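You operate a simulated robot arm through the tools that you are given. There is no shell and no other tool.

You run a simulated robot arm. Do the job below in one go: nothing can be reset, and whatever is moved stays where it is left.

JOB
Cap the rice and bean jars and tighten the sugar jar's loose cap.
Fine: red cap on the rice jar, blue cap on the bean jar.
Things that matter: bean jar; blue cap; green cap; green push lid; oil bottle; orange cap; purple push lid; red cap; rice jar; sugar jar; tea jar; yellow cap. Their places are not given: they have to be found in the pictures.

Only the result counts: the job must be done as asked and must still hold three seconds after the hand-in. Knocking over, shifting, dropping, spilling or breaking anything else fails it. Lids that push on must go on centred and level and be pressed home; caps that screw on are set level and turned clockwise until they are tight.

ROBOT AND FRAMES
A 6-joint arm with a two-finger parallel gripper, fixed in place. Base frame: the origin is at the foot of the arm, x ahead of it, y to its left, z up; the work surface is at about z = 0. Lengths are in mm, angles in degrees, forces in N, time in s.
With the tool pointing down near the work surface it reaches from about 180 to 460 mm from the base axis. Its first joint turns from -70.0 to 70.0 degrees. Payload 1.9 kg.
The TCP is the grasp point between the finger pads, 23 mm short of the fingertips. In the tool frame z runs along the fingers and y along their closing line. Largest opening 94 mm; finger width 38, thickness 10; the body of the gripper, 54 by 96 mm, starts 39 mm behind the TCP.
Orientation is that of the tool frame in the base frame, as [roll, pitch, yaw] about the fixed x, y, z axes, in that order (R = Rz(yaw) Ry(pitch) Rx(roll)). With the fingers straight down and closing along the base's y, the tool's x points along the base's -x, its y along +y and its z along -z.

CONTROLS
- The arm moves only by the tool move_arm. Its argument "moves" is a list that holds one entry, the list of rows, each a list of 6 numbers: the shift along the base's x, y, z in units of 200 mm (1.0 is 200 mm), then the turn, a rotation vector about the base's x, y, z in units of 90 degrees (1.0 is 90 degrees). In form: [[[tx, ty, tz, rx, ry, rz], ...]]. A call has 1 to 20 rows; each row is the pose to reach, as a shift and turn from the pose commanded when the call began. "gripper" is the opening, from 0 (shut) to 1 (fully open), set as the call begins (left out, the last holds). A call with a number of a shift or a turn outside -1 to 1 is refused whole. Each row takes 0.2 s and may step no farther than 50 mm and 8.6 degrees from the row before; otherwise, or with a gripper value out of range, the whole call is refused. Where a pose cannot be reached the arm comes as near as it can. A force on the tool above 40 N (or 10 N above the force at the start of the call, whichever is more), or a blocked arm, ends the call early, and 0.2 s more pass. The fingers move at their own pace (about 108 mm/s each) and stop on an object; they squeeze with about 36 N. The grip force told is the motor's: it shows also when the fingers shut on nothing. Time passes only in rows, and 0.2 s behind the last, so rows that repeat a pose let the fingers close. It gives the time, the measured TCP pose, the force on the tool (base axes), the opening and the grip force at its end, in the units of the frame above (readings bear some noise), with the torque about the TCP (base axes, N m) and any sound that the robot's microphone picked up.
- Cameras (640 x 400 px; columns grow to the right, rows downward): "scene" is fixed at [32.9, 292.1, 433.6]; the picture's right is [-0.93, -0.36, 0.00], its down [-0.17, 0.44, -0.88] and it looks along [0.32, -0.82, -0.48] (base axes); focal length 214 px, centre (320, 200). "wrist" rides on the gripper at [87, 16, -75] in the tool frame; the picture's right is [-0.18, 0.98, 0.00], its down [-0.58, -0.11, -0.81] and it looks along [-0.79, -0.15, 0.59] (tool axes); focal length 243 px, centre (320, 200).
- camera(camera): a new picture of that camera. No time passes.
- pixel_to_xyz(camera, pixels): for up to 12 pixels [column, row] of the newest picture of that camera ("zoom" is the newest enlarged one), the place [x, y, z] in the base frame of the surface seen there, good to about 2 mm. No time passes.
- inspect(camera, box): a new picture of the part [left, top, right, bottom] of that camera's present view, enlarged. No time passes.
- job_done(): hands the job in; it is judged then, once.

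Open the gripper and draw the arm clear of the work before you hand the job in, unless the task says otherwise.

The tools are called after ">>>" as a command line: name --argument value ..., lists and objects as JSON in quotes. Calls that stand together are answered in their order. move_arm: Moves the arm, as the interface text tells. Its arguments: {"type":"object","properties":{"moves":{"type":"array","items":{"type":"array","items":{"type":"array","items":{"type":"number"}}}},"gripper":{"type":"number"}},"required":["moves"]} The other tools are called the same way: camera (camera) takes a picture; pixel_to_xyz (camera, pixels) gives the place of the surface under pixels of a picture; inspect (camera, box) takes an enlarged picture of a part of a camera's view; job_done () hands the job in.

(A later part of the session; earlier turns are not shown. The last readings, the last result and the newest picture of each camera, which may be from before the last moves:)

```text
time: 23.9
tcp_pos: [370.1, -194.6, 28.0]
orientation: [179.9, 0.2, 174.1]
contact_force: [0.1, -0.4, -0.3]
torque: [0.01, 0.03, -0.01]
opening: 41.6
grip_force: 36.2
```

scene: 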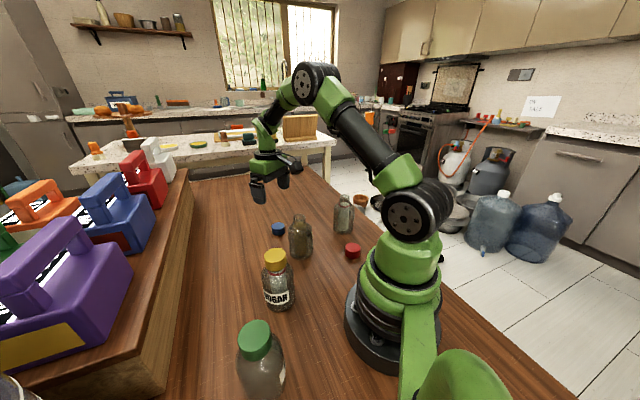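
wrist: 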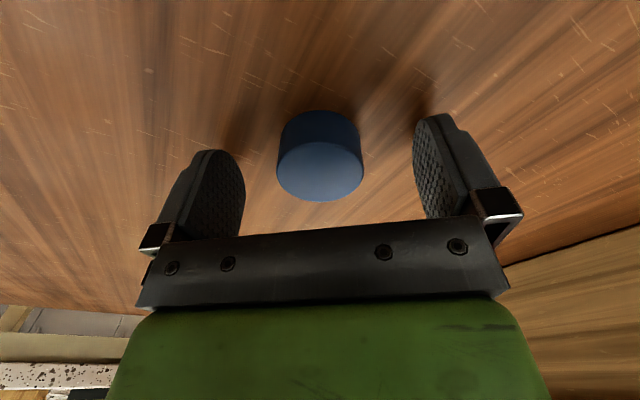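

Centred along y at 41.6 mm. I open, turn the hand +90° around the cap and close again to centre it along x.

>>> move_arm --moves '[[[0, 0, 0, 0, 0, 0], [0, 0, 0, 0, 0, 0], [0, 0, 0, 0, 0, 0.09], [0, 0, 0, 0, 0, 0.18], [0, 0, 0, 0, 0, 0.27], [0, 0, 0, 0, 0, 0.36], [0, 0, 0, 0, 0, 0.45], [0, 0, 0, 0, 0, 0.54], [0, 0, 0, 0, 0, 0.63], [0, 0, 0, 0, 0, 0.72], [0, 0, 0, 0, 0, 0.81], [0, 0, 0, 0, 0, 0.9], [0, 0, 0, 0, 0, 0.99], [0, 0, 0, 0, 0, 1.0]]]' --gripper 1

>>> camera --camera "wrist"

```text
time: 26.9
tcp_pos: [368.3, -194.5, 28.9]
orientation: [179.9, 0.2, -95.9]
contact_force: [-0.2, 0.3, -0.2]
torque: [0.0, 0.01, 0.01]
opening: 93.8
grip_force: 0.0
```

```text
taken
```

wrist: 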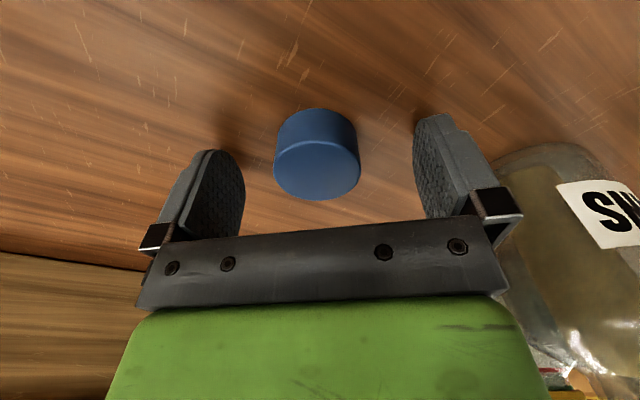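

The jar at right shows "…NS", so it is indeed BEANS. I close the fingers on the blue cap.

>>> move_arm --moves '[[[0, 0, 0, 0, 0, 0], [0, 0, 0, 0, 0, 0], [0, 0, 0, 0, 0, 0]]]' --gripper 0

```text
time: 27.6
tcp_pos: [369.9, -194.7, 29.3]
orientation: [179.9, 0.3, -96.0]
contact_force: [-0.3, -0.8, 0.8]
torque: [0.01, -0.04, 0.02]
opening: 41.5
grip_force: 35.4
```

The blue cap is held (41.5 mm). I lift it and carry it over the bean jar mouth, cap bottom about 26 mm above the rim.

>>> move_arm --moves '[[[0, 0, 0.1, 0, 0, 0], [0, 0, 0.3, 0, 0, 0], [0, 0, 0.5, 0, 0, 0], [0, 0, 0.7, 0, 0, 0], [0, 0, 0.75, 0, 0, 0], [-0.14, 0.078, 0.75, 0, 0, 0], [-0.28, 0.156, 0.75, 0, 0, 0], [-0.42, 0.234, 0.75, 0, 0, 0], [-0.53, 0.29, 0.75, 0, 0, 0], [-0.5685, 0.312, 0.75, 0, 0, 0], [-0.5685, 0.312, 0.75, 0, 0, 0]]]'

>>> camera --camera "wrist"

>>> inspect --camera "scene" --box '[268, 200, 332, 240]'

```text
time: 30.1
tcp_pos: [256.8, -132.1, 179.0]
orientation: [179.9, 0.2, -95.9]
contact_force: [-0.5, -0.3, 1.4]
torque: [0.0, 0.0, -0.01]
opening: 41.5
grip_force: 35.8
```

```text
taken
```

wrist: 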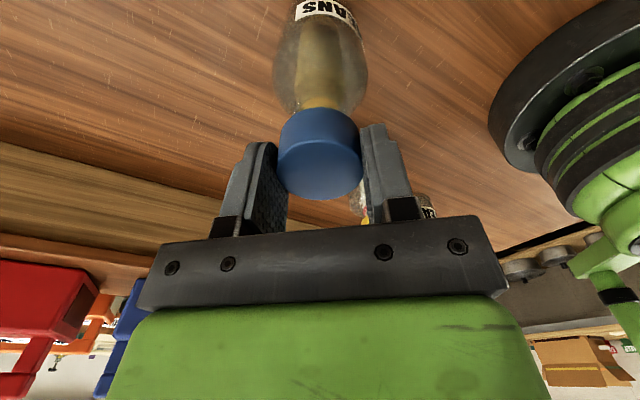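

```text
10.00 times, centred on (300, 220) of scene
```

zoom: 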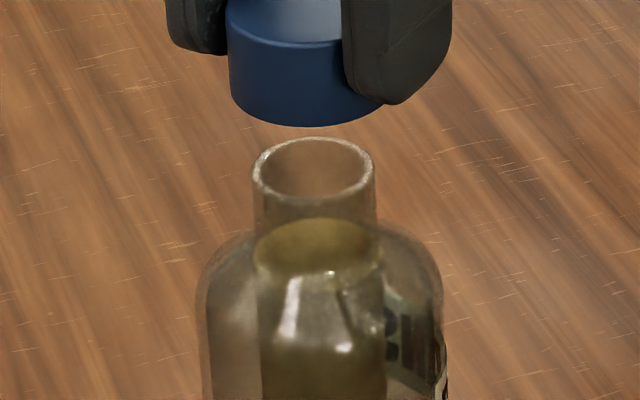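

From the scene, cap and neck are aligned within ~0.6 mm sideways. I zoom the wrist view to check the other direction.

>>> inspect --camera "wrist" --box '[256, 60, 384, 140]'

>>> pixel_to_xyz --camera "zoom" --pixels '[[320, 215], [250, 225], [400, 225], [320, 150], [200, 180], [440, 180], [325, 240]]'

```text
5.00 times, centred on (320, 100) of wrist
```

zoom: 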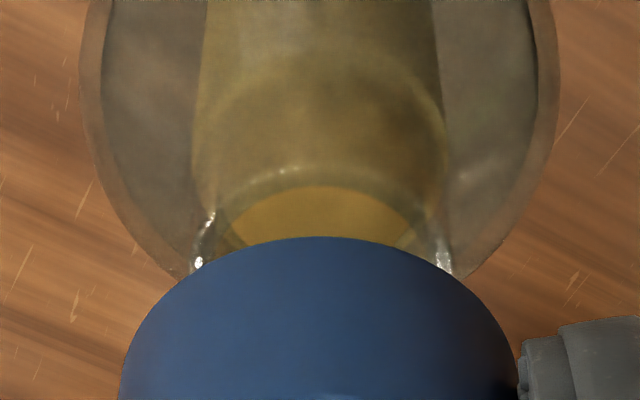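

```text
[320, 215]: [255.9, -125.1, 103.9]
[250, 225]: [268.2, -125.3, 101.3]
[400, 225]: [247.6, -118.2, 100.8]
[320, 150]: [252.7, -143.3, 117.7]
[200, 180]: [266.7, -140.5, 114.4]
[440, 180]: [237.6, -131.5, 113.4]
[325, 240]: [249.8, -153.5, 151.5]
```

Sideways alignment is good in both views. I sample more rim points in the scene zoom to pin the mouth centre in y.

>>> inspect --camera "scene" --box '[292, 208, 308, 224]'

>>> inspect --camera "scene" --box '[288, 208, 312, 223]'

```text
16.00 times, centred on (300, 216) of scene
```

zoom: 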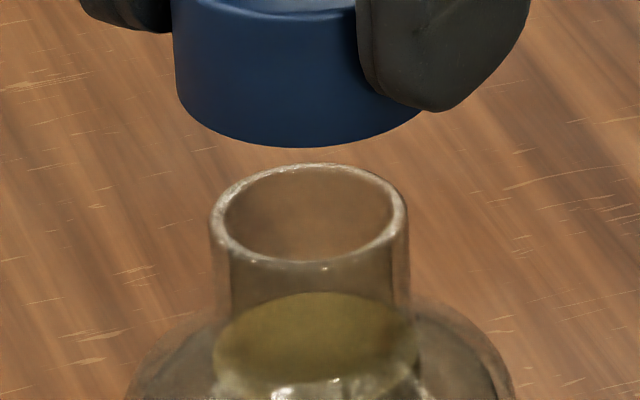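

```text
16.00 times, centred on (300, 216) of scene
```

zoom: 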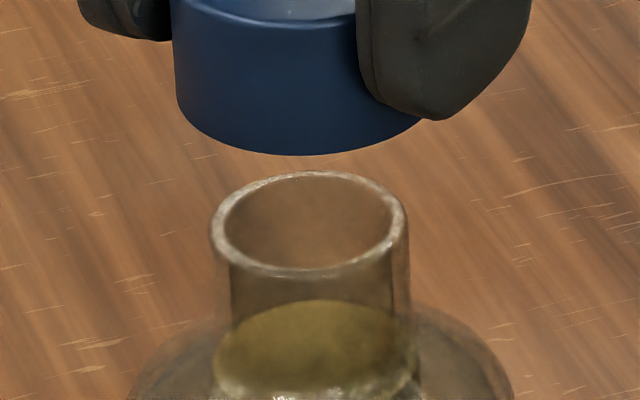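

I query rim band points: left (217,228), right (400,228), back (305,176), front (312,272), plus the cap's lower edge.

>>> pixel_to_xyz --camera "zoom" --pixels '[[216, 228], [400, 228], [305, 176], [312, 273], [240, 190], [375, 192], [240, 258], [375, 258], [290, 145], [290, 150], [200, 115], [178, 80]]'

```text
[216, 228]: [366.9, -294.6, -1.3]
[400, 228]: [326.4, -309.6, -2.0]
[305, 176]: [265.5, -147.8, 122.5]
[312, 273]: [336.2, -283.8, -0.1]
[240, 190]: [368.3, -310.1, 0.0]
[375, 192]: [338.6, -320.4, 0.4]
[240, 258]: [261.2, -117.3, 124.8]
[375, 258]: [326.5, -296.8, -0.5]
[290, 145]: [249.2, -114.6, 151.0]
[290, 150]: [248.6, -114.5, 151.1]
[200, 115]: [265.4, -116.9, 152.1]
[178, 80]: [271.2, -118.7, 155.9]
```

Mouth centre (256.4,-132.5) matches the TCP. I lower to just above the rim and then 1 mm at a time to z≈150, watching the force.

>>> move_arm --moves '[[[0, 0, -0.06, 0, 0, 0], [0, 0, -0.115, 0, 0, 0], [0, 0, -0.12, 0, 0, 0], [0, 0, -0.125, 0, 0, 0], [0, 0, -0.13, 0, 0, 0], [0, 0, -0.135, 0, 0, 0], [0, 0, -0.14, 0, 0, 0], [0, 0, -0.145, 0, 0, 0]]]'

>>> inspect --camera "scene" --box '[280, 203, 320, 228]'

```text
time: 31.9
tcp_pos: [255.6, -131.3, 148.5]
orientation: [179.9, 0.2, -95.9]
contact_force: [0.1, 1.8, 2.0]
torque: [0.1, 0.01, -0.04]
opening: 41.4
grip_force: 35.7
```

```text
16.00 times, centred on (300, 216) of scene
```

zoom: 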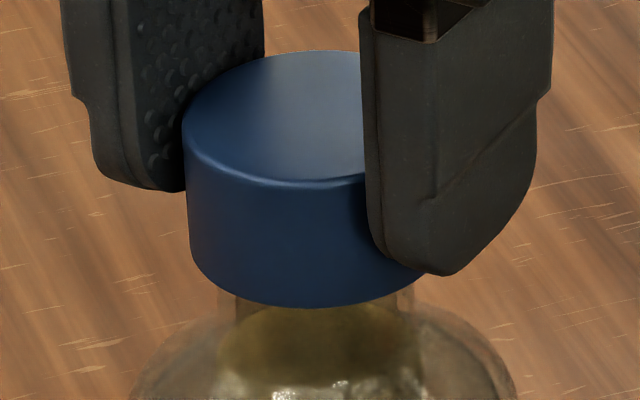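

The cap now surrounds the rim with only ~2 N contact (pushing +y). I ease 0.5 mm towards +y and lower on to z≈143.

>>> move_arm --moves '[[[0, 0.0025, 0, 0, 0, 0], [0, 0.0025, -0.005, 0, 0, 0], [0, 0.0025, -0.01, 0, 0, 0], [0, 0.0025, -0.015, 0, 0, 0], [0, 0.0025, -0.02, 0, 0, 0], [0, 0.0025, -0.025, 0, 0, 0]]]'

```text
time: 33.2
tcp_pos: [256.0, -131.0, 144.2]
orientation: [180.0, 0.2, -96.1]
contact_force: [0.0, 2.3, 0.2]
torque: [0.09, -0.09, -0.02]
opening: 41.2
grip_force: 36.1
```

Still free (0.2 N vertical). I continue 0.5 mm +y and lower in 0.5 mm steps.

>>> move_arm --moves '[[[0, 0.0025, -0.0025, 0, 0, 0], [0, 0.003, -0.005, 0, 0, 0], [0, 0.003, -0.0075, 0, 0, 0], [0, 0.003, -0.01, 0, 0, 0], [0, 0.003, -0.0125, 0, 0, 0], [0, 0.003, -0.015, 0, 0, 0]]]'

```text
time: 34.5
tcp_pos: [256.9, -130.9, 142.4]
orientation: [-179.9, 0.1, -96.2]
contact_force: [-7.0, 1.9, 18.7]
torque: [0.08, 0.3, -0.04]
opening: 41.4
grip_force: 35.7
stopped in row 6: the force on the tool passed its limit at 42 N (the readings are from after the stop); the commanded pose is now the measured one
```

Contact at TCP z≈142 (cap top ≈138), the thread start. I take a wrist baseline of the BEANS label before turning.

>>> inspect --camera "wrist" --box '[240, 0, 400, 100]'

>>> inspect --camera "scene" --box '[280, 203, 320, 228]'

>>> pixel_to_xyz --camera "zoom" --pixels '[[280, 130], [220, 150], [300, 160], [330, 120], [280, 250], [280, 290]]'

```text
4.00 times, centred on (320, 50) of wrist
```

zoom: 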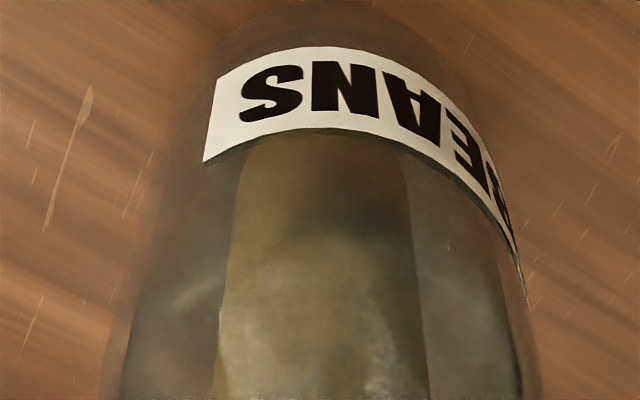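

```text
16.00 times, centred on (300, 216) of scene
```

zoom: 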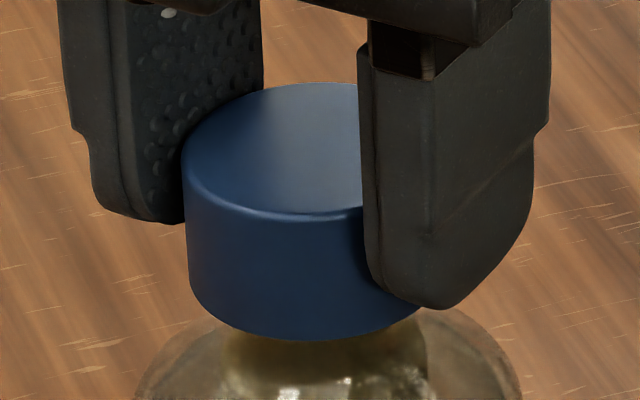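

```text
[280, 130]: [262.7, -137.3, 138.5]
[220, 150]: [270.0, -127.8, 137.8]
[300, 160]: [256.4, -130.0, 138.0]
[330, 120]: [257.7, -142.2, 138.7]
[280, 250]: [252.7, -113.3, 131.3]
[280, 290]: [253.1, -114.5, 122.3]
```

Cap top at 138.2, level. I turn clockwise 24° with the present press.

>>> move_arm --moves '[[[0, 0, 0, 0, 0, -0.0667], [0, 0, -0.0003, 0, 0, -0.1333], [0, 0, -0.0006, 0, 0, -0.2], [0, 0, -0.001, 0, 0, -0.2667]]]'

>>> inspect --camera "wrist" --box '[240, 0, 400, 100]'

```text
time: 35.5
tcp_pos: [256.4, -133.0, 142.6]
orientation: [-180.0, 0.1, -120.2]
contact_force: [-9.2, 0.3, 31.0]
torque: [0.01, 0.38, -0.03]
opening: 41.4
grip_force: 36.1
```

```text
4.00 times, centred on (320, 50) of wrist
```

zoom: 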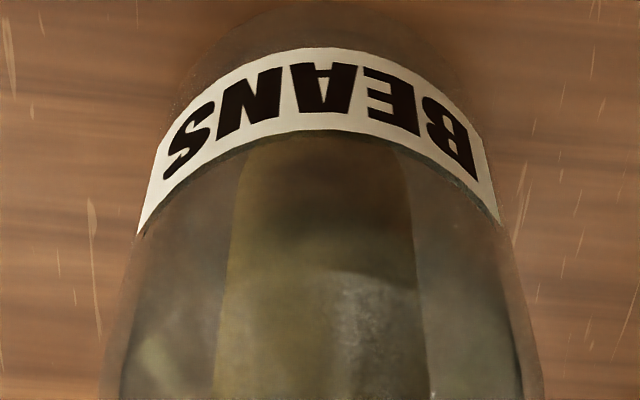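

The label shifts in the hand view, so the jar stays while the cap turns, with no torque yet. I continue clockwise 40° at this height.

>>> move_arm --moves '[[[0, 0, 0.0003, 0, 0, -0.0889], [0, 0, 0.0003, 0, 0, -0.1778], [0, 0, 0, 0, 0, -0.2667], [0, 0, -0.0003, 0, 0, -0.3556], [0, 0, -0.0006, 0, 0, -0.4444]]]'

>>> inspect --camera "wrist" --box '[240, 0, 400, 100]'

```text
time: 36.7
tcp_pos: [256.8, -131.8, 142.1]
orientation: [-180.0, 0.1, -160.2]
contact_force: [0.4, -1.8, 3.1]
torque: [-0.13, -0.18, -0.03]
opening: 41.6
grip_force: 35.8
```

```text
4.00 times, centred on (320, 50) of wrist
```

zoom: 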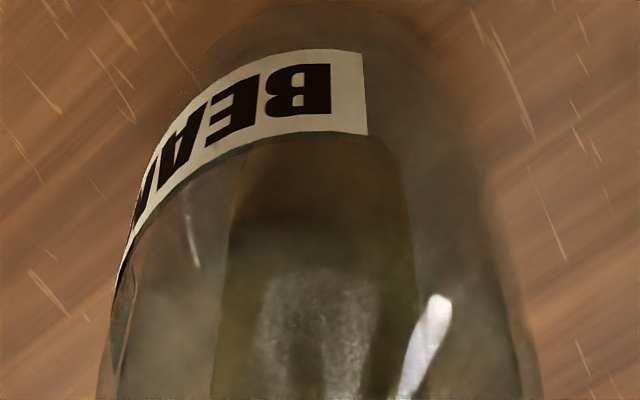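

Force fell from 31 to 3 N while turning, so the thread is drawing the cap down. I continue 48° clockwise with a steady downward follow.

>>> move_arm --moves '[[[0, 0, -0.001, 0, 0, -0.0889], [0, 0, -0.0015, 0, 0, -0.1778], [0, 0, -0.002, 0, 0, -0.2667], [0, 0, -0.0025, 0, 0, -0.3556], [0, 0, -0.003, 0, 0, -0.4444], [0, 0, -0.0035, 0, 0, -0.5333]]]'

>>> inspect --camera "wrist" --box '[240, 0, 400, 100]'

>>> inspect --camera "scene" --box '[270, 200, 334, 260]'

```text
time: 38.1
tcp_pos: [256.8, -132.2, 140.5]
orientation: [-180.0, 0.1, 151.8]
contact_force: [-0.6, 1.4, -0.8]
torque: [0.21, 0.1, 0.02]
opening: 41.6
grip_force: 35.8
```

```text
4.00 times, centred on (320, 50) of wrist
```

zoom: 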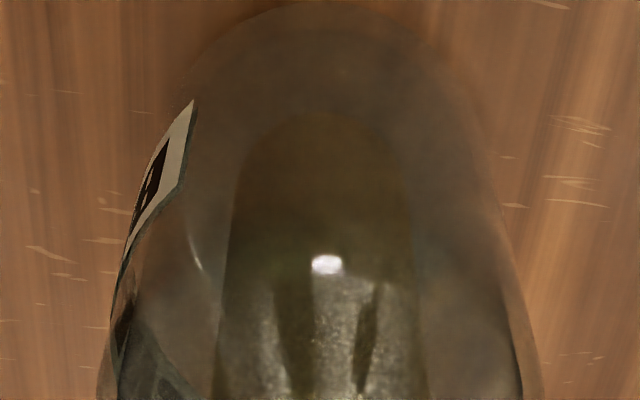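

```text
6.67 times, centred on (302, 230) of scene
```

zoom: 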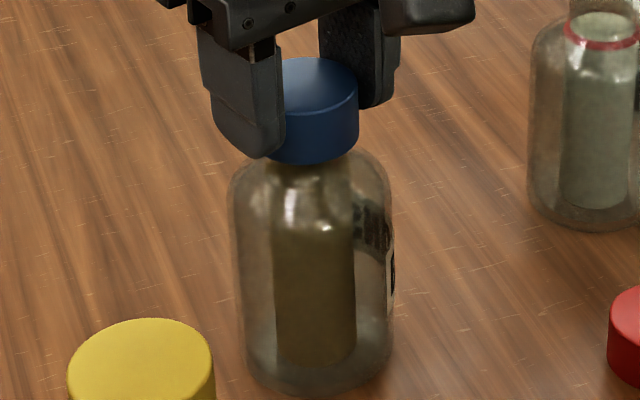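

Threading continues freely (jar still). I turn 40° more with follow 0.13 mm per 8° and a slight initial press.

>>> move_arm --moves '[[[0, 0, -0.0014, 0, 0, -0.0889], [0, 0, -0.002, 0, 0, -0.1778], [0, 0, -0.0026, 0, 0, -0.2667], [0, 0, -0.0032, 0, 0, -0.3556]]]'

>>> inspect --camera "wrist" --box '[240, 0, 400, 100]'

```text
time: 39.1
tcp_pos: [255.6, -130.9, 141.8]
orientation: [180.0, 0.1, 119.8]
contact_force: [1.0, -0.1, -2.9]
torque: [-0.05, -0.11, 0.03]
opening: 41.3
grip_force: 35.9
```

```text
4.00 times, centred on (320, 50) of wrist
```

zoom: 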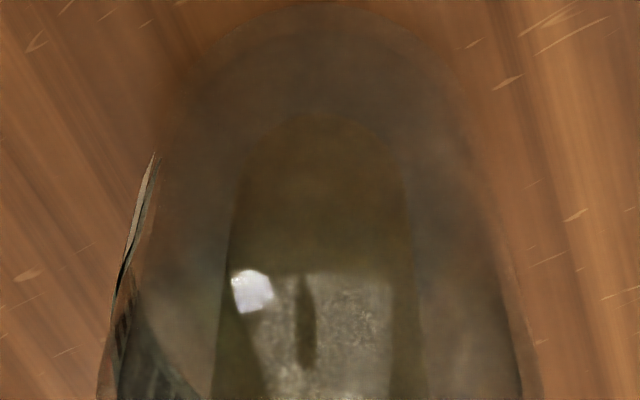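

Force is -2.9 N, the cap pulls down faster than I follow. I add press and continue 32°.

>>> move_arm --moves '[[[0, 0, -0.002, 0, 0, -0.0444], [0, 0, -0.0028, 0, 0, -0.1333], [0, 0, -0.0036, 0, 0, -0.2222], [0, 0, -0.0044, 0, 0, -0.3111]]]'

>>> inspect --camera "wrist" --box '[240, 0, 400, 100]'

>>> inspect --camera "scene" --box '[270, 200, 334, 260]'

```text
time: 40.1
tcp_pos: [256.7, -131.0, 139.5]
orientation: [-180.0, 0.0, 91.8]
contact_force: [0.1, -1.5, 3.9]
torque: [-0.04, -0.03, 0.15]
opening: 41.4
grip_force: 36.5
```

```text
4.00 times, centred on (320, 50) of wrist
```

zoom: 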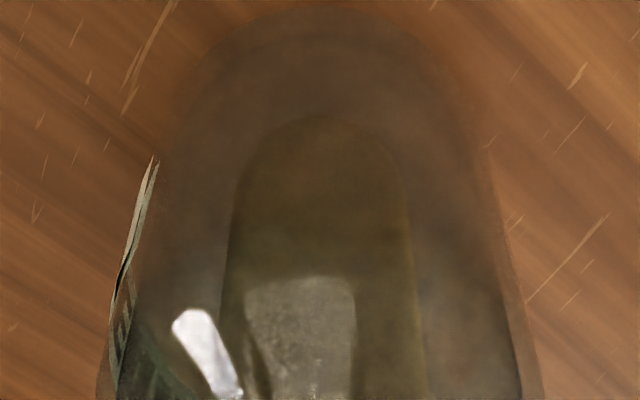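

```text
6.67 times, centred on (302, 230) of scene
```

zoom: 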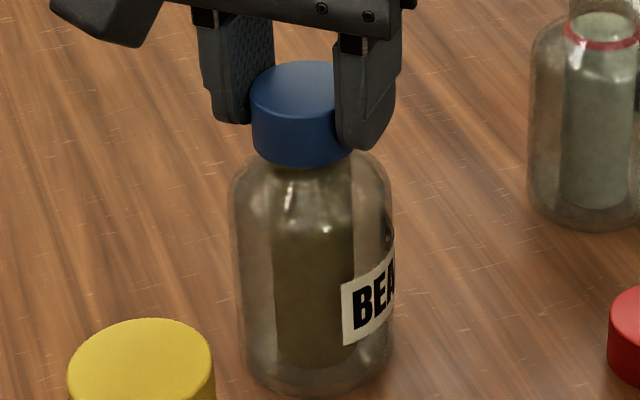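

The jar now turned along with torque 0.15 N m, so the cap is near its stop. I measure the cap top height and a label baseline, then press and tighten.

>>> inspect --camera "scene" --box '[280, 203, 320, 228]'

>>> pixel_to_xyz --camera "zoom" --pixels '[[270, 140], [230, 150], [290, 160], [320, 130], [300, 110], [280, 180], [330, 170], [280, 300]]'

>>> move_arm --moves '[[[0, 0, -0.0006, 0, 0, 0], [0, 0, -0.0012, 0, 0, 0]]]'

```text
16.00 times, centred on (300, 216) of scene
```

zoom: 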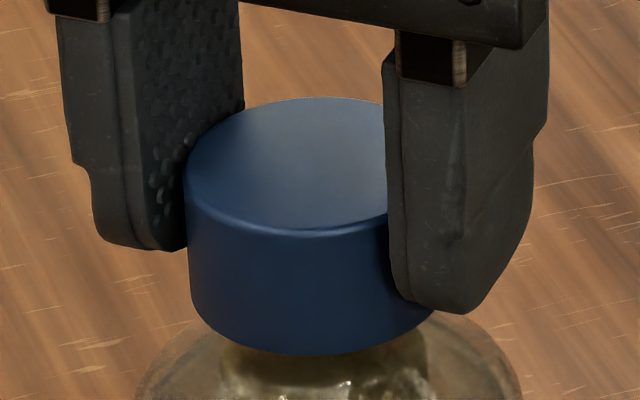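

```text
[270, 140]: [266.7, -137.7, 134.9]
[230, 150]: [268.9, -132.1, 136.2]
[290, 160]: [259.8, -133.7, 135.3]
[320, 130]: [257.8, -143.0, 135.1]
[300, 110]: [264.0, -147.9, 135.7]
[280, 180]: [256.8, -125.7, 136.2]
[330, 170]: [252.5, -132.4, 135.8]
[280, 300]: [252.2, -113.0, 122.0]
```

```text
time: 40.7
tcp_pos: [255.7, -131.5, 139.3]
orientation: [-180.0, 0.0, 91.9]
contact_force: [-3.9, 1.1, 11.6]
torque: [0.01, 0.06, 0.05]
opening: 41.4
grip_force: 36.5
```

Cap top is down to 135.6, matching the others. I press further to ~25 N and then tighten.

>>> move_arm --moves '[[[0, 0, -0.0006, 0, 0, 0], [0, 0, -0.001, 0, 0, 0]]]'

>>> inspect --camera "wrist" --box '[240, 0, 400, 100]'

```text
time: 41.3
tcp_pos: [255.4, -131.6, 140.6]
orientation: [-179.9, 0.1, 91.9]
contact_force: [-7.4, 0.9, 20.9]
torque: [0.03, 0.37, 0.03]
opening: 41.8
grip_force: 36.6
```

```text
4.00 times, centred on (320, 50) of wrist
```

zoom: 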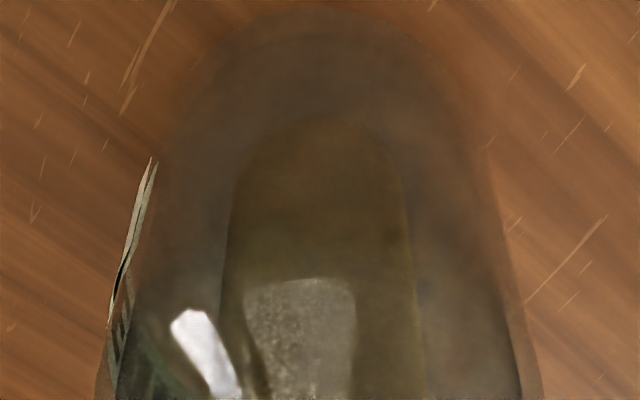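

21 N press. I turn clockwise 24° and read the torque and label.

>>> move_arm --moves '[[[0, 0, -0.0002, 0, 0, -0.0889], [0, 0, -0.0004, 0, 0, -0.1778], [0, 0, -0.0006, 0, 0, -0.2667]]]'

>>> inspect --camera "wrist" --box '[240, 0, 400, 100]'

>>> inspect --camera "scene" --box '[270, 200, 334, 260]'

```text
time: 42.1
tcp_pos: [256.9, -131.8, 139.9]
orientation: [179.9, 0.2, 67.8]
contact_force: [0.2, -0.5, 12.7]
torque: [-0.11, 0.06, 0.33]
opening: 41.3
grip_force: 36.3
```

```text
4.00 times, centred on (320, 50) of wrist
```

zoom: 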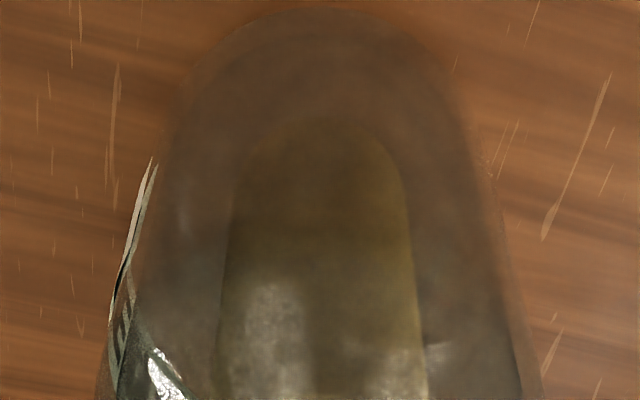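

```text
6.67 times, centred on (302, 230) of scene
```

zoom: 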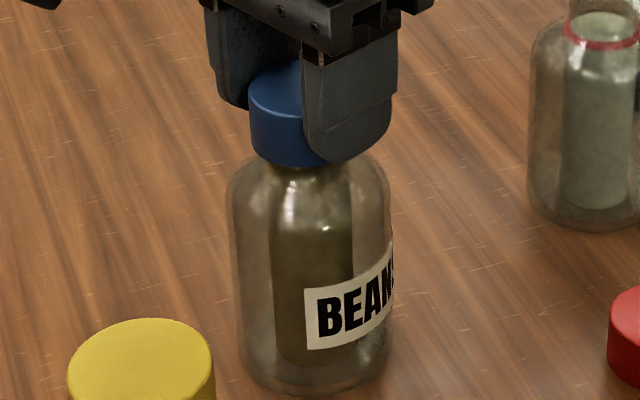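

Cap and jar turn as one at 0.33 N m, so the cap is at its stop. I press to ~30 N for one firmer twist.

>>> move_arm --moves '[[[0, 0, -0.0006, 0, 0, 0], [0, 0, -0.001, 0, 0, 0]]]'

```text
time: 42.7
tcp_pos: [257.8, -131.2, 140.0]
orientation: [179.9, 0.1, 67.9]
contact_force: [5.7, -2.0, 20.6]
torque: [-0.09, -0.11, 0.11]
opening: 41.4
grip_force: 36.4
```

>>> move_arm --moves '[[[0, 0, -0.0006, 0, 0, -0.05], [0, 0, -0.0012, 0, 0, -0.1]]]'

>>> inspect --camera "wrist" --box '[240, 0, 400, 100]'

```text
time: 43.3
tcp_pos: [256.9, -131.5, 140.5]
orientation: [179.9, 0.1, 59.0]
contact_force: [-0.5, 0.9, 32.8]
torque: [0.05, 0.11, 0.57]
opening: 41.4
grip_force: 35.8
```

```text
4.00 times, centred on (320, 50) of wrist
```

zoom: 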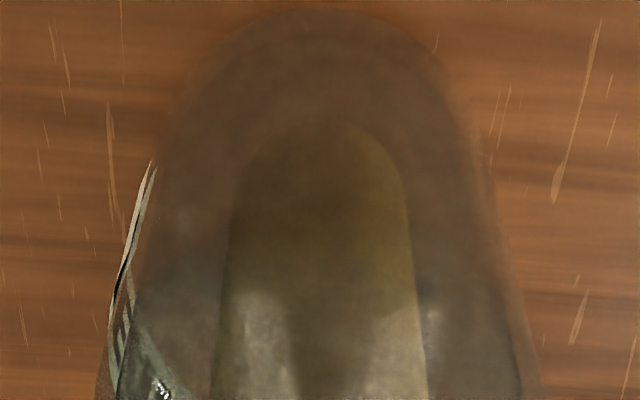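

Torque reached 0.57 N m with the label fixed relative to the hand: the blue cap is tight. I open, rise straight up and move over towards the red cap.

>>> move_arm --moves '[[[0, 0, 0, 0, 0, 0], [0, 0, 0, 0, 0, 0], [0, 0, 0.05, 0, 0, 0], [0, 0, 0.2, 0, 0, 0], [0, 0, 0.4, 0, 0, 0.08], [-0.1, -0.05, 0.4, 0, 0, 0.16], [-0.2, -0.1, 0.4, 0, 0, 0.24], [-0.3, -0.15, 0.4, 0, 0, 0.32], [-0.4, -0.2, 0.4, 0, 0, 0.4], [-0.5, -0.24, 0.4, 0, 0, 0.48], [-0.58, -0.27, 0.4, 0, 0, 0.56], [-0.62, -0.28, 0.35, 0, 0, 0.64], [-0.62, -0.28, 0.3, 0, 0, 0.7], [-0.62, -0.28, 0.3, 0, 0, 0.7]]]' --gripper 1

>>> camera --camera "wrist"

>>> camera --camera "scene"

```text
time: 46.3
tcp_pos: [131.8, -186.6, 200.3]
orientation: [180.0, 0.1, 122.1]
contact_force: [0.4, -0.8, -0.8]
torque: [0.0, -0.02, 0.0]
opening: 93.9
grip_force: 0.0
```

```text
taken
```

wrist: 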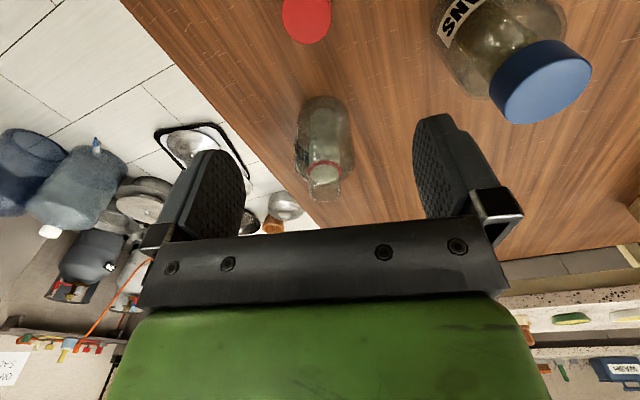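

```text
taken
```

scene: 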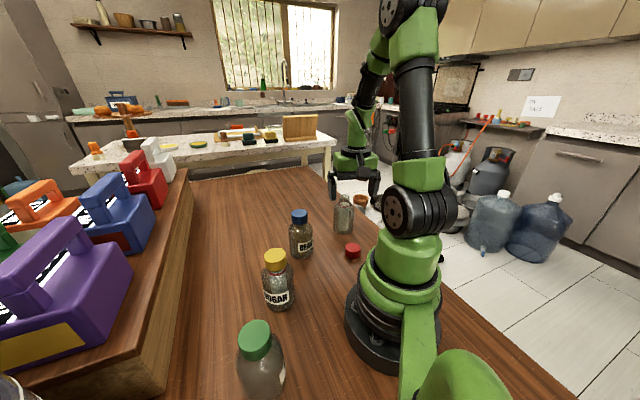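

The blue cap sits on the bean jar. The red cap is at (305,15), the remaining open jar at (325,150); I zoom in on both and get positions.

>>> inspect --camera "wrist" --box '[280, 85, 376, 210]'

>>> pixel_to_xyz --camera "wrist" --pixels '[[285, 15], [327, 20], [305, 40], [305, 18], [291, 34], [322, 34], [300, 3]]'

```text
3.20 times, centred on (328, 148) of wrist
```

zoom: 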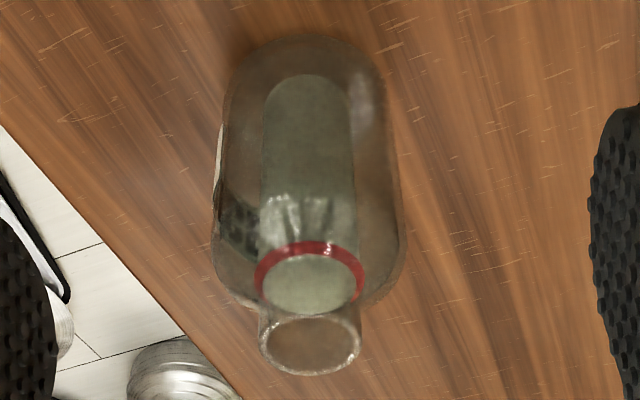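

```text
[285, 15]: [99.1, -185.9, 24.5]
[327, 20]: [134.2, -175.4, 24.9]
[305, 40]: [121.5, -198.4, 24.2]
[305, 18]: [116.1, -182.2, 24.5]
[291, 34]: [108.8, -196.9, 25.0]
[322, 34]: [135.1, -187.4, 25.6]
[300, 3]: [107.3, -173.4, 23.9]
```

Red cap centre is about (116.4,-180.2), top z≈24.7. I go down around it with open fingers to TCP z≈29.

>>> move_arm --moves '[[[-0.04, 0.016, -0.1, 0, 0, 0], [-0.077, 0.032, -0.25, 0, 0, 0], [-0.077, 0.032, -0.42, 0, 0, 0], [-0.077, 0.032, -0.58, 0, 0, 0], [-0.077, 0.032, -0.7, 0, 0, 0], [-0.077, 0.032, -0.8, 0, 0, 0], [-0.077, 0.032, -0.8565, 0, 0, 0], [-0.077, 0.032, -0.8565, 0, 0, 0]]]'

>>> camera --camera "wrist"

```text
time: 48.1
tcp_pos: [116.8, -180.8, 28.0]
orientation: [-180.0, 0.2, 121.9]
contact_force: [-0.3, 0.0, 0.1]
torque: [0.0, -0.02, -0.02]
opening: 94.0
grip_force: 0.0
```

```text
taken
```

wrist: 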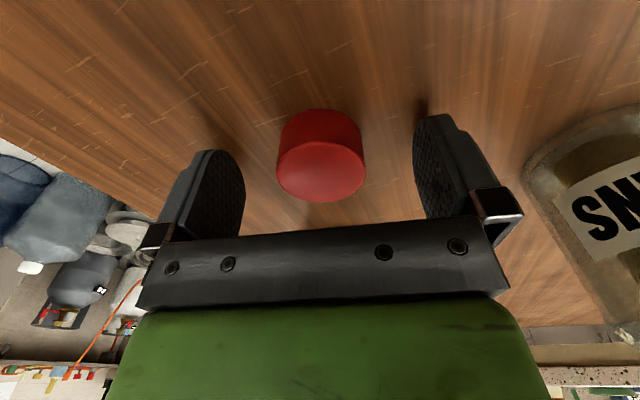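

The red cap is between the fingers at (321,160). I close to centre it.

>>> move_arm --moves '[[[0, 0, 0, 0, 0, 0], [0, 0, 0, 0, 0, 0], [0, 0, 0, 0, 0, 0]]]' --gripper 0

```text
time: 48.9
tcp_pos: [116.8, -180.7, 27.3]
orientation: [180.0, 0.1, 121.9]
contact_force: [0.4, 0.2, 0.6]
torque: [0.03, -0.01, -0.03]
opening: 42.6
grip_force: 35.5
```

Held at 42.6 mm. I open, turn +90° around the cap and prepare the second centring grip.

>>> move_arm --moves '[[[0, 0, 0, 0, 0, 0], [0, 0, 0, 0, 0, 0], [0, 0, 0, 0, 0, 0.09], [0, 0, 0, 0, 0, 0.18], [0, 0, 0, 0, 0, 0.27], [0, 0, 0, 0, 0, 0.36], [0, 0, 0, 0, 0, 0.45], [0, 0, 0, 0, 0, 0.54], [0, 0, 0, 0, 0, 0.63], [0, 0, 0, 0, 0, 0.72], [0, 0, 0, 0, 0, 0.81], [0, 0, 0, 0, 0, 0.9], [0, 0, 0, 0, 0, 0.99], [0, 0, 0, 0, 0, 1.0]]]' --gripper 1

>>> camera --camera "wrist"

>>> camera --camera "scene"

```text
time: 51.9
tcp_pos: [116.6, -181.7, 28.4]
orientation: [180.0, 0.0, -148.1]
contact_force: [0.1, -0.3, 0.5]
torque: [0.02, 0.01, 0.01]
opening: 94.0
grip_force: 0.1
```

```text
taken
```

wrist: 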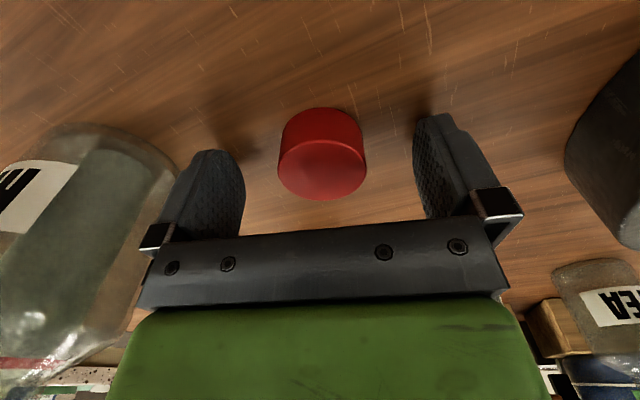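

```text
taken
```

scene: 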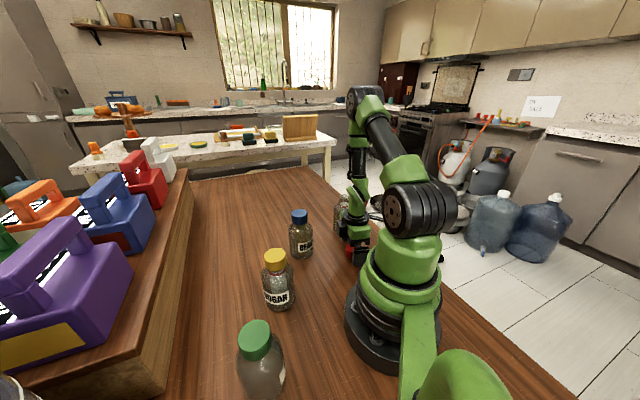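

The far right jar reads TEA (green cap) and the left jar's label ends in "E" (RICE). I close on the red cap.

>>> move_arm --moves '[[[0, 0, 0, 0, 0, 0], [0, 0, 0, 0, 0, 0], [0, 0, 0, 0, 0, 0]]]' --gripper 0

```text
time: 52.7
tcp_pos: [115.5, -181.3, 27.5]
orientation: [180.0, 0.1, -148.1]
contact_force: [-1.1, 0.3, 0.4]
torque: [0.0, 0.0, -0.03]
opening: 42.0
grip_force: 36.6
```

Held at 42 mm. I lift the red cap and carry it over the rice jar mouth.

>>> move_arm --moves '[[[0, 0, 0.1, 0, 0, 0], [0, 0, 0.3, 0, 0, 0], [0, 0, 0.5, 0, 0, 0], [0, 0, 0.7, 0, 0, 0], [0, 0, 0.76, 0, 0, 0], [0.08, -0.14, 0.76, 0, 0, 0], [0.16, -0.28, 0.76, 0, 0, 0], [0.23, -0.42, 0.76, 0, 0, 0], [0.28, -0.52, 0.76, 0, 0, 0], [0.3, -0.552, 0.76, 0, 0, 0], [0.3, -0.552, 0.76, 0, 0, 0]]]'

>>> camera --camera "wrist"

>>> inspect --camera "scene" --box '[324, 182, 364, 207]'

```text
time: 55.1
tcp_pos: [174.6, -292.4, 180.2]
orientation: [180.0, 0.0, -148.1]
contact_force: [-0.2, 0.7, 0.0]
torque: [-0.03, -0.01, -0.02]
opening: 42.1
grip_force: 36.2
```

```text
taken
```

wrist: 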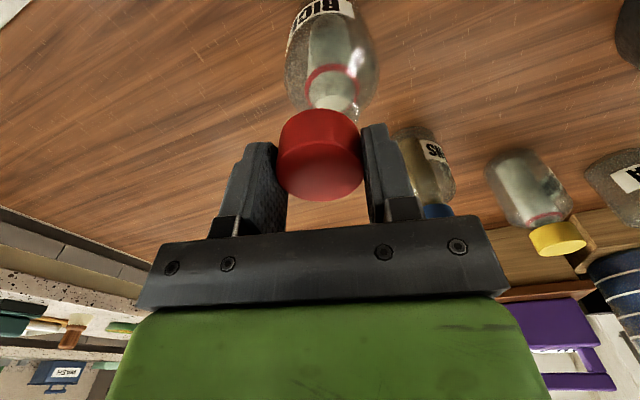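

```text
16.00 times, centred on (344, 194) of scene
```

zoom: 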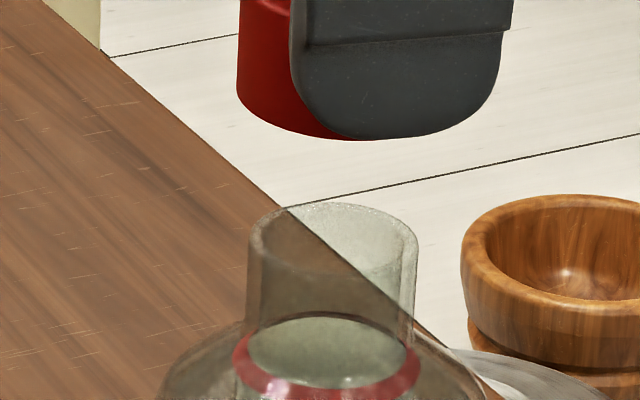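

The label now reads RICE, confirmed. In the wrist view the neck looks slightly right of the cap centre; I zoom to measure the offset.

>>> inspect --camera "wrist" --box '[256, 60, 384, 140]'

>>> pixel_to_xyz --camera "zoom" --pixels '[[370, 170], [290, 215], [500, 215], [370, 50], [270, 100], [480, 100], [380, 230]]'

```text
5.00 times, centred on (320, 100) of wrist
```

zoom: 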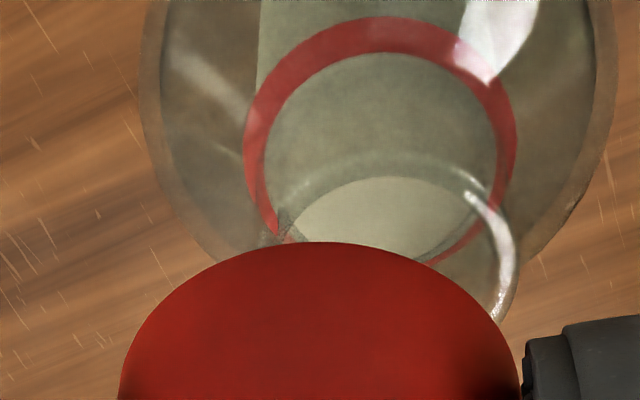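

```text
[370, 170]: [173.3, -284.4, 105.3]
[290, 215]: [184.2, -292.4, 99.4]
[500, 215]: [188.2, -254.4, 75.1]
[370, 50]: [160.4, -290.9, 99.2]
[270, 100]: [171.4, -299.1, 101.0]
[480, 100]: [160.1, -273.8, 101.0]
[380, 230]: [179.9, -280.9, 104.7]
```

The wrist zoom shows the ring centre at column 380 versus cap centre 319, i.e. the neck is ~8 mm off along the picture's right. I shift the cap by about (-1.6,+8) mm and re-check.

>>> move_arm --moves '[[[-0.004, 0.02, 0, 0, 0, 0], [-0.008, 0.04, 0, 0, 0, 0], [-0.008, 0.04, 0, 0, 0, 0]]]'

>>> inspect --camera "wrist" --box '[256, 60, 384, 140]'

>>> inspect --camera "scene" --box '[324, 182, 364, 207]'

```text
time: 55.9
tcp_pos: [175.0, -285.0, 179.4]
orientation: [179.9, 0.0, -148.2]
contact_force: [0.5, 0.1, -1.0]
torque: [0.03, 0.02, 0.0]
opening: 42.0
grip_force: 36.5
```

```text
5.00 times, centred on (320, 100) of wrist
```

zoom: 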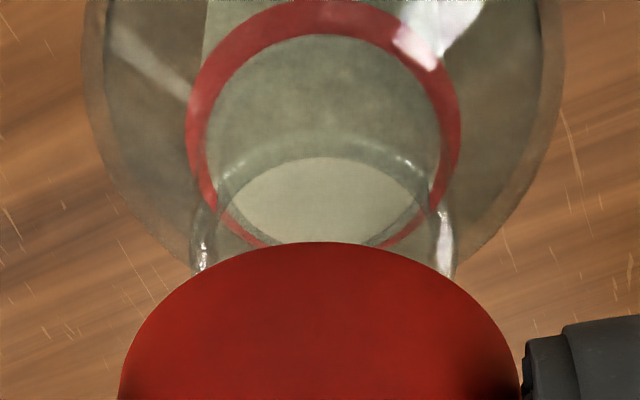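

```text
16.00 times, centred on (344, 194) of scene
```

zoom: 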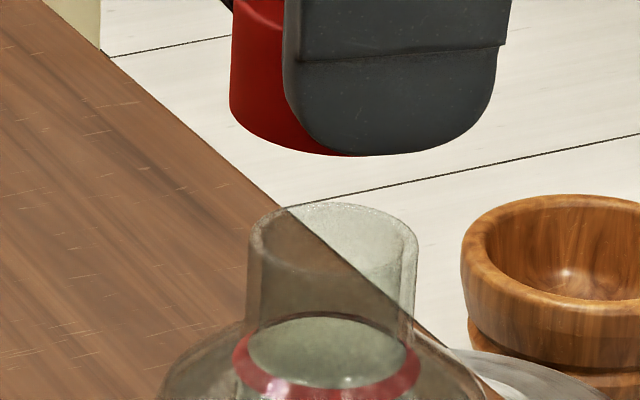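

Now the ring centre (322) and cap centre (319) agree, and the scene also shows ~0.3 mm. I lower over the rim, 1 mm steps near contact.

>>> move_arm --moves '[[[0, 0, -0.06, 0, 0, 0], [0, 0, -0.115, 0, 0, 0], [0, 0, -0.12, 0, 0, 0], [0, 0, -0.125, 0, 0, 0], [0, 0, -0.13, 0, 0, 0], [0, 0, -0.135, 0, 0, 0], [0, 0, -0.14, 0, 0, 0], [0, 0, -0.145, 0, 0, 0]]]'

>>> inspect --camera "scene" --box '[324, 182, 364, 207]'

```text
time: 57.7
tcp_pos: [175.9, -283.7, 150.9]
orientation: [180.0, 0.1, -148.1]
contact_force: [-0.4, 0.1, -0.1]
torque: [0.01, -0.01, 0.0]
opening: 42.2
grip_force: 36.3
```

```text
16.00 times, centred on (344, 194) of scene
```

zoom: 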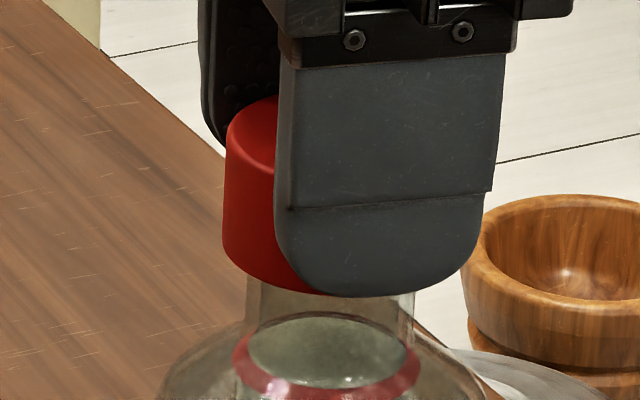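

No contact yet and well aligned. I continue down in 1 mm steps to z≈144.

>>> move_arm --moves '[[[0, 0, -0.005, 0, 0, 0], [0, 0, -0.01, 0, 0, 0], [0, 0, -0.015, 0, 0, 0], [0, 0, -0.02, 0, 0, 0], [0, 0, -0.025, 0, 0, 0], [0, 0, -0.03, 0, 0, 0]]]'

```text
time: 59.1
tcp_pos: [175.6, -283.6, 144.2]
orientation: [-180.0, 0.1, -148.1]
contact_force: [-0.6, 0.5, -0.6]
torque: [-0.01, 0.01, -0.03]
opening: 42.1
grip_force: 36.0
```

Free at z≈144 with the rim inside the cap. I go on in 0.4 mm steps to find the thread start.

>>> move_arm --moves '[[[0, 0, -0.002, 0, 0, 0], [0, 0, -0.004, 0, 0, 0], [0, 0, -0.006, 0, 0, 0], [0, 0, -0.008, 0, 0, 0], [0, 0, -0.01, 0, 0, 0]]]'

```text
time: 60.3
tcp_pos: [175.7, -284.4, 142.8]
orientation: [-180.0, 0.1, -148.1]
contact_force: [-1.5, 0.0, 0.8]
torque: [-0.02, 0.14, 0.0]
opening: 41.9
grip_force: 36.2
```

>>> move_arm --moves '[[[0, 0, -0.0015, 0, 0, 0], [0, 0, -0.003, 0, 0, 0], [0, 0, -0.0045, 0, 0, 0]]]'

>>> inspect --camera "wrist" --box '[240, 0, 400, 100]'

```text
time: 61.1
tcp_pos: [175.5, -283.9, 142.5]
orientation: [-179.9, 0.1, -148.1]
contact_force: [-3.1, -0.2, 5.9]
torque: [0.1, 0.2, 0.0]
opening: 41.8
grip_force: 35.8
```

```text
4.00 times, centred on (320, 50) of wrist
```

zoom: 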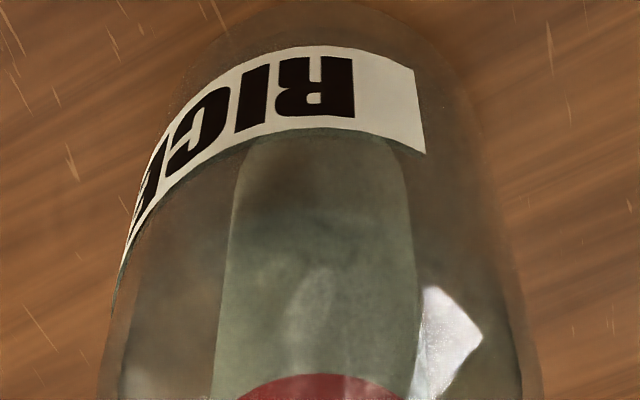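

Contact of 6 N at z≈142, as with the blue cap, label edge at zoom column 420. I turn clockwise 32° with a small press.

>>> move_arm --moves '[[[0, 0, -0.001, 0, 0, -0.0444], [0, 0, -0.0014, 0, 0, -0.1333], [0, 0, -0.0018, 0, 0, -0.2222], [0, 0, -0.0022, 0, 0, -0.3111]]]'

>>> inspect --camera "wrist" --box '[240, 0, 400, 100]'

>>> inspect --camera "scene" --box '[324, 182, 364, 207]'

```text
time: 62.1
tcp_pos: [175.1, -284.8, 141.0]
orientation: [-180.0, 0.1, -176.2]
contact_force: [0.4, -1.2, 10.9]
torque: [0.04, -0.02, -0.03]
opening: 41.9
grip_force: 36.3
```

```text
4.00 times, centred on (320, 50) of wrist
```

zoom: 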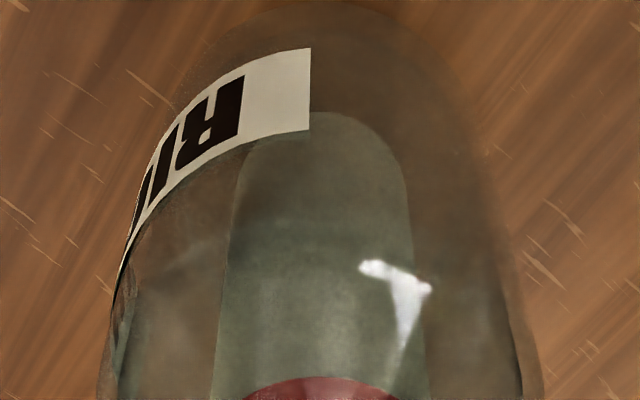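

```text
16.00 times, centred on (344, 194) of scene
```

zoom: 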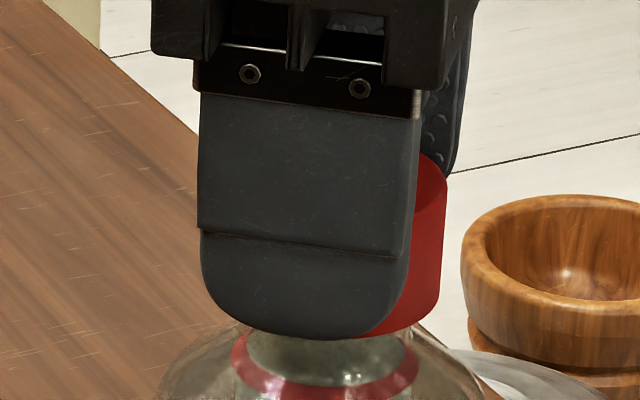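

The label moved 110 px, so the cap turns on the jar while the jar stays. I continue 40° with follow 0.13 mm per 8°.

>>> move_arm --moves '[[[0, 0, -0.0004, 0, 0, -0.0889], [0, 0, -0.001, 0, 0, -0.1778], [0, 0, -0.0017, 0, 0, -0.2667], [0, 0, -0.0024, 0, 0, -0.3556], [0, 0, -0.0031, 0, 0, -0.4444]]]'

>>> inspect --camera "wrist" --box '[240, 0, 400, 100]'

```text
time: 63.3
tcp_pos: [175.7, -283.2, 140.7]
orientation: [-179.9, 0.1, 143.8]
contact_force: [-1.2, -4.8, 5.0]
torque: [-0.4, 0.14, 0.02]
opening: 41.9
grip_force: 36.3
```

```text
4.00 times, centred on (320, 50) of wrist
```

zoom: 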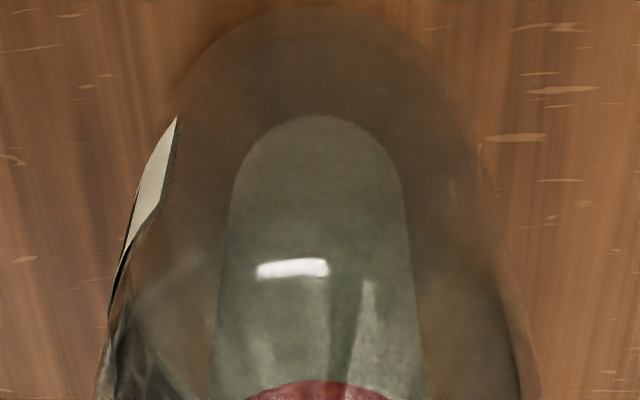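

Good: 40° more thread travel with no twist resistance. A small sideways force of -4.8 N in y, so I ease y by -0.3 mm and continue 40°.

>>> move_arm --moves '[[[0, -0.001, -0.0006, 0, 0, -0.0889], [0, -0.0015, -0.0013, 0, 0, -0.1778], [0, -0.0015, -0.002, 0, 0, -0.2667], [0, -0.0015, -0.0027, 0, 0, -0.3556], [0, -0.0015, -0.0034, 0, 0, -0.4444]]]'

>>> inspect --camera "wrist" --box '[240, 0, 400, 100]'

>>> inspect --camera "scene" --box '[314, 182, 378, 242]'

```text
time: 64.5
tcp_pos: [173.6, -284.2, 141.2]
orientation: [180.0, 0.1, 103.8]
contact_force: [-1.1, 2.7, -0.6]
torque: [0.24, 0.0, 0.0]
opening: 41.9
grip_force: 35.9
```

```text
4.00 times, centred on (320, 50) of wrist
```

zoom: 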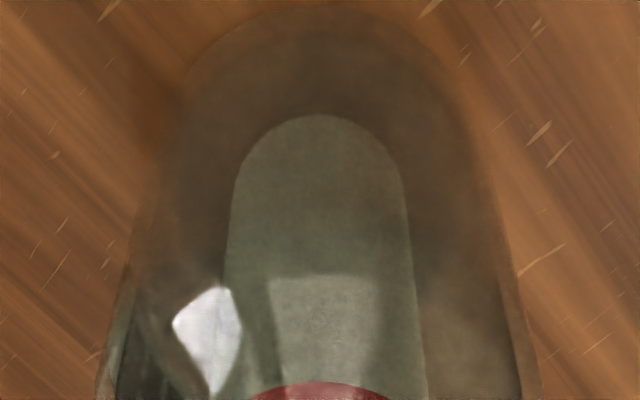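

```text
6.67 times, centred on (346, 212) of scene
```

zoom: 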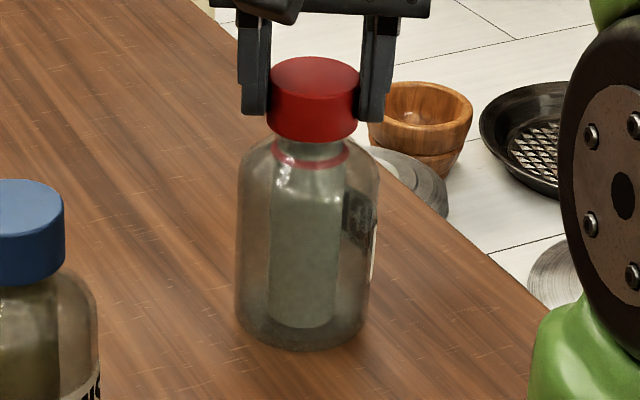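

Total ~108° turned, force near zero. I check the red cap's top height and the neck gap.

>>> inspect --camera "scene" --box '[324, 182, 364, 207]'

>>> pixel_to_xyz --camera "zoom" --pixels '[[340, 160], [310, 170], [370, 170], [340, 140], [340, 195], [290, 160], [390, 165], [340, 250]]'

```text
16.00 times, centred on (344, 194) of scene
```

zoom: 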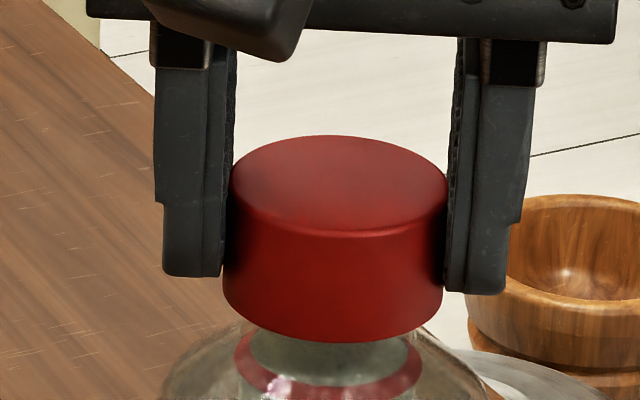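

```text
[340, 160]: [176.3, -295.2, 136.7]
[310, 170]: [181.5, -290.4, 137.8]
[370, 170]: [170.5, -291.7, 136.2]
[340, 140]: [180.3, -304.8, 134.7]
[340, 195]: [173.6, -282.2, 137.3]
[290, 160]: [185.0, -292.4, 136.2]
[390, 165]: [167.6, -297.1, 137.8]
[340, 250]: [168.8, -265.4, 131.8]
```

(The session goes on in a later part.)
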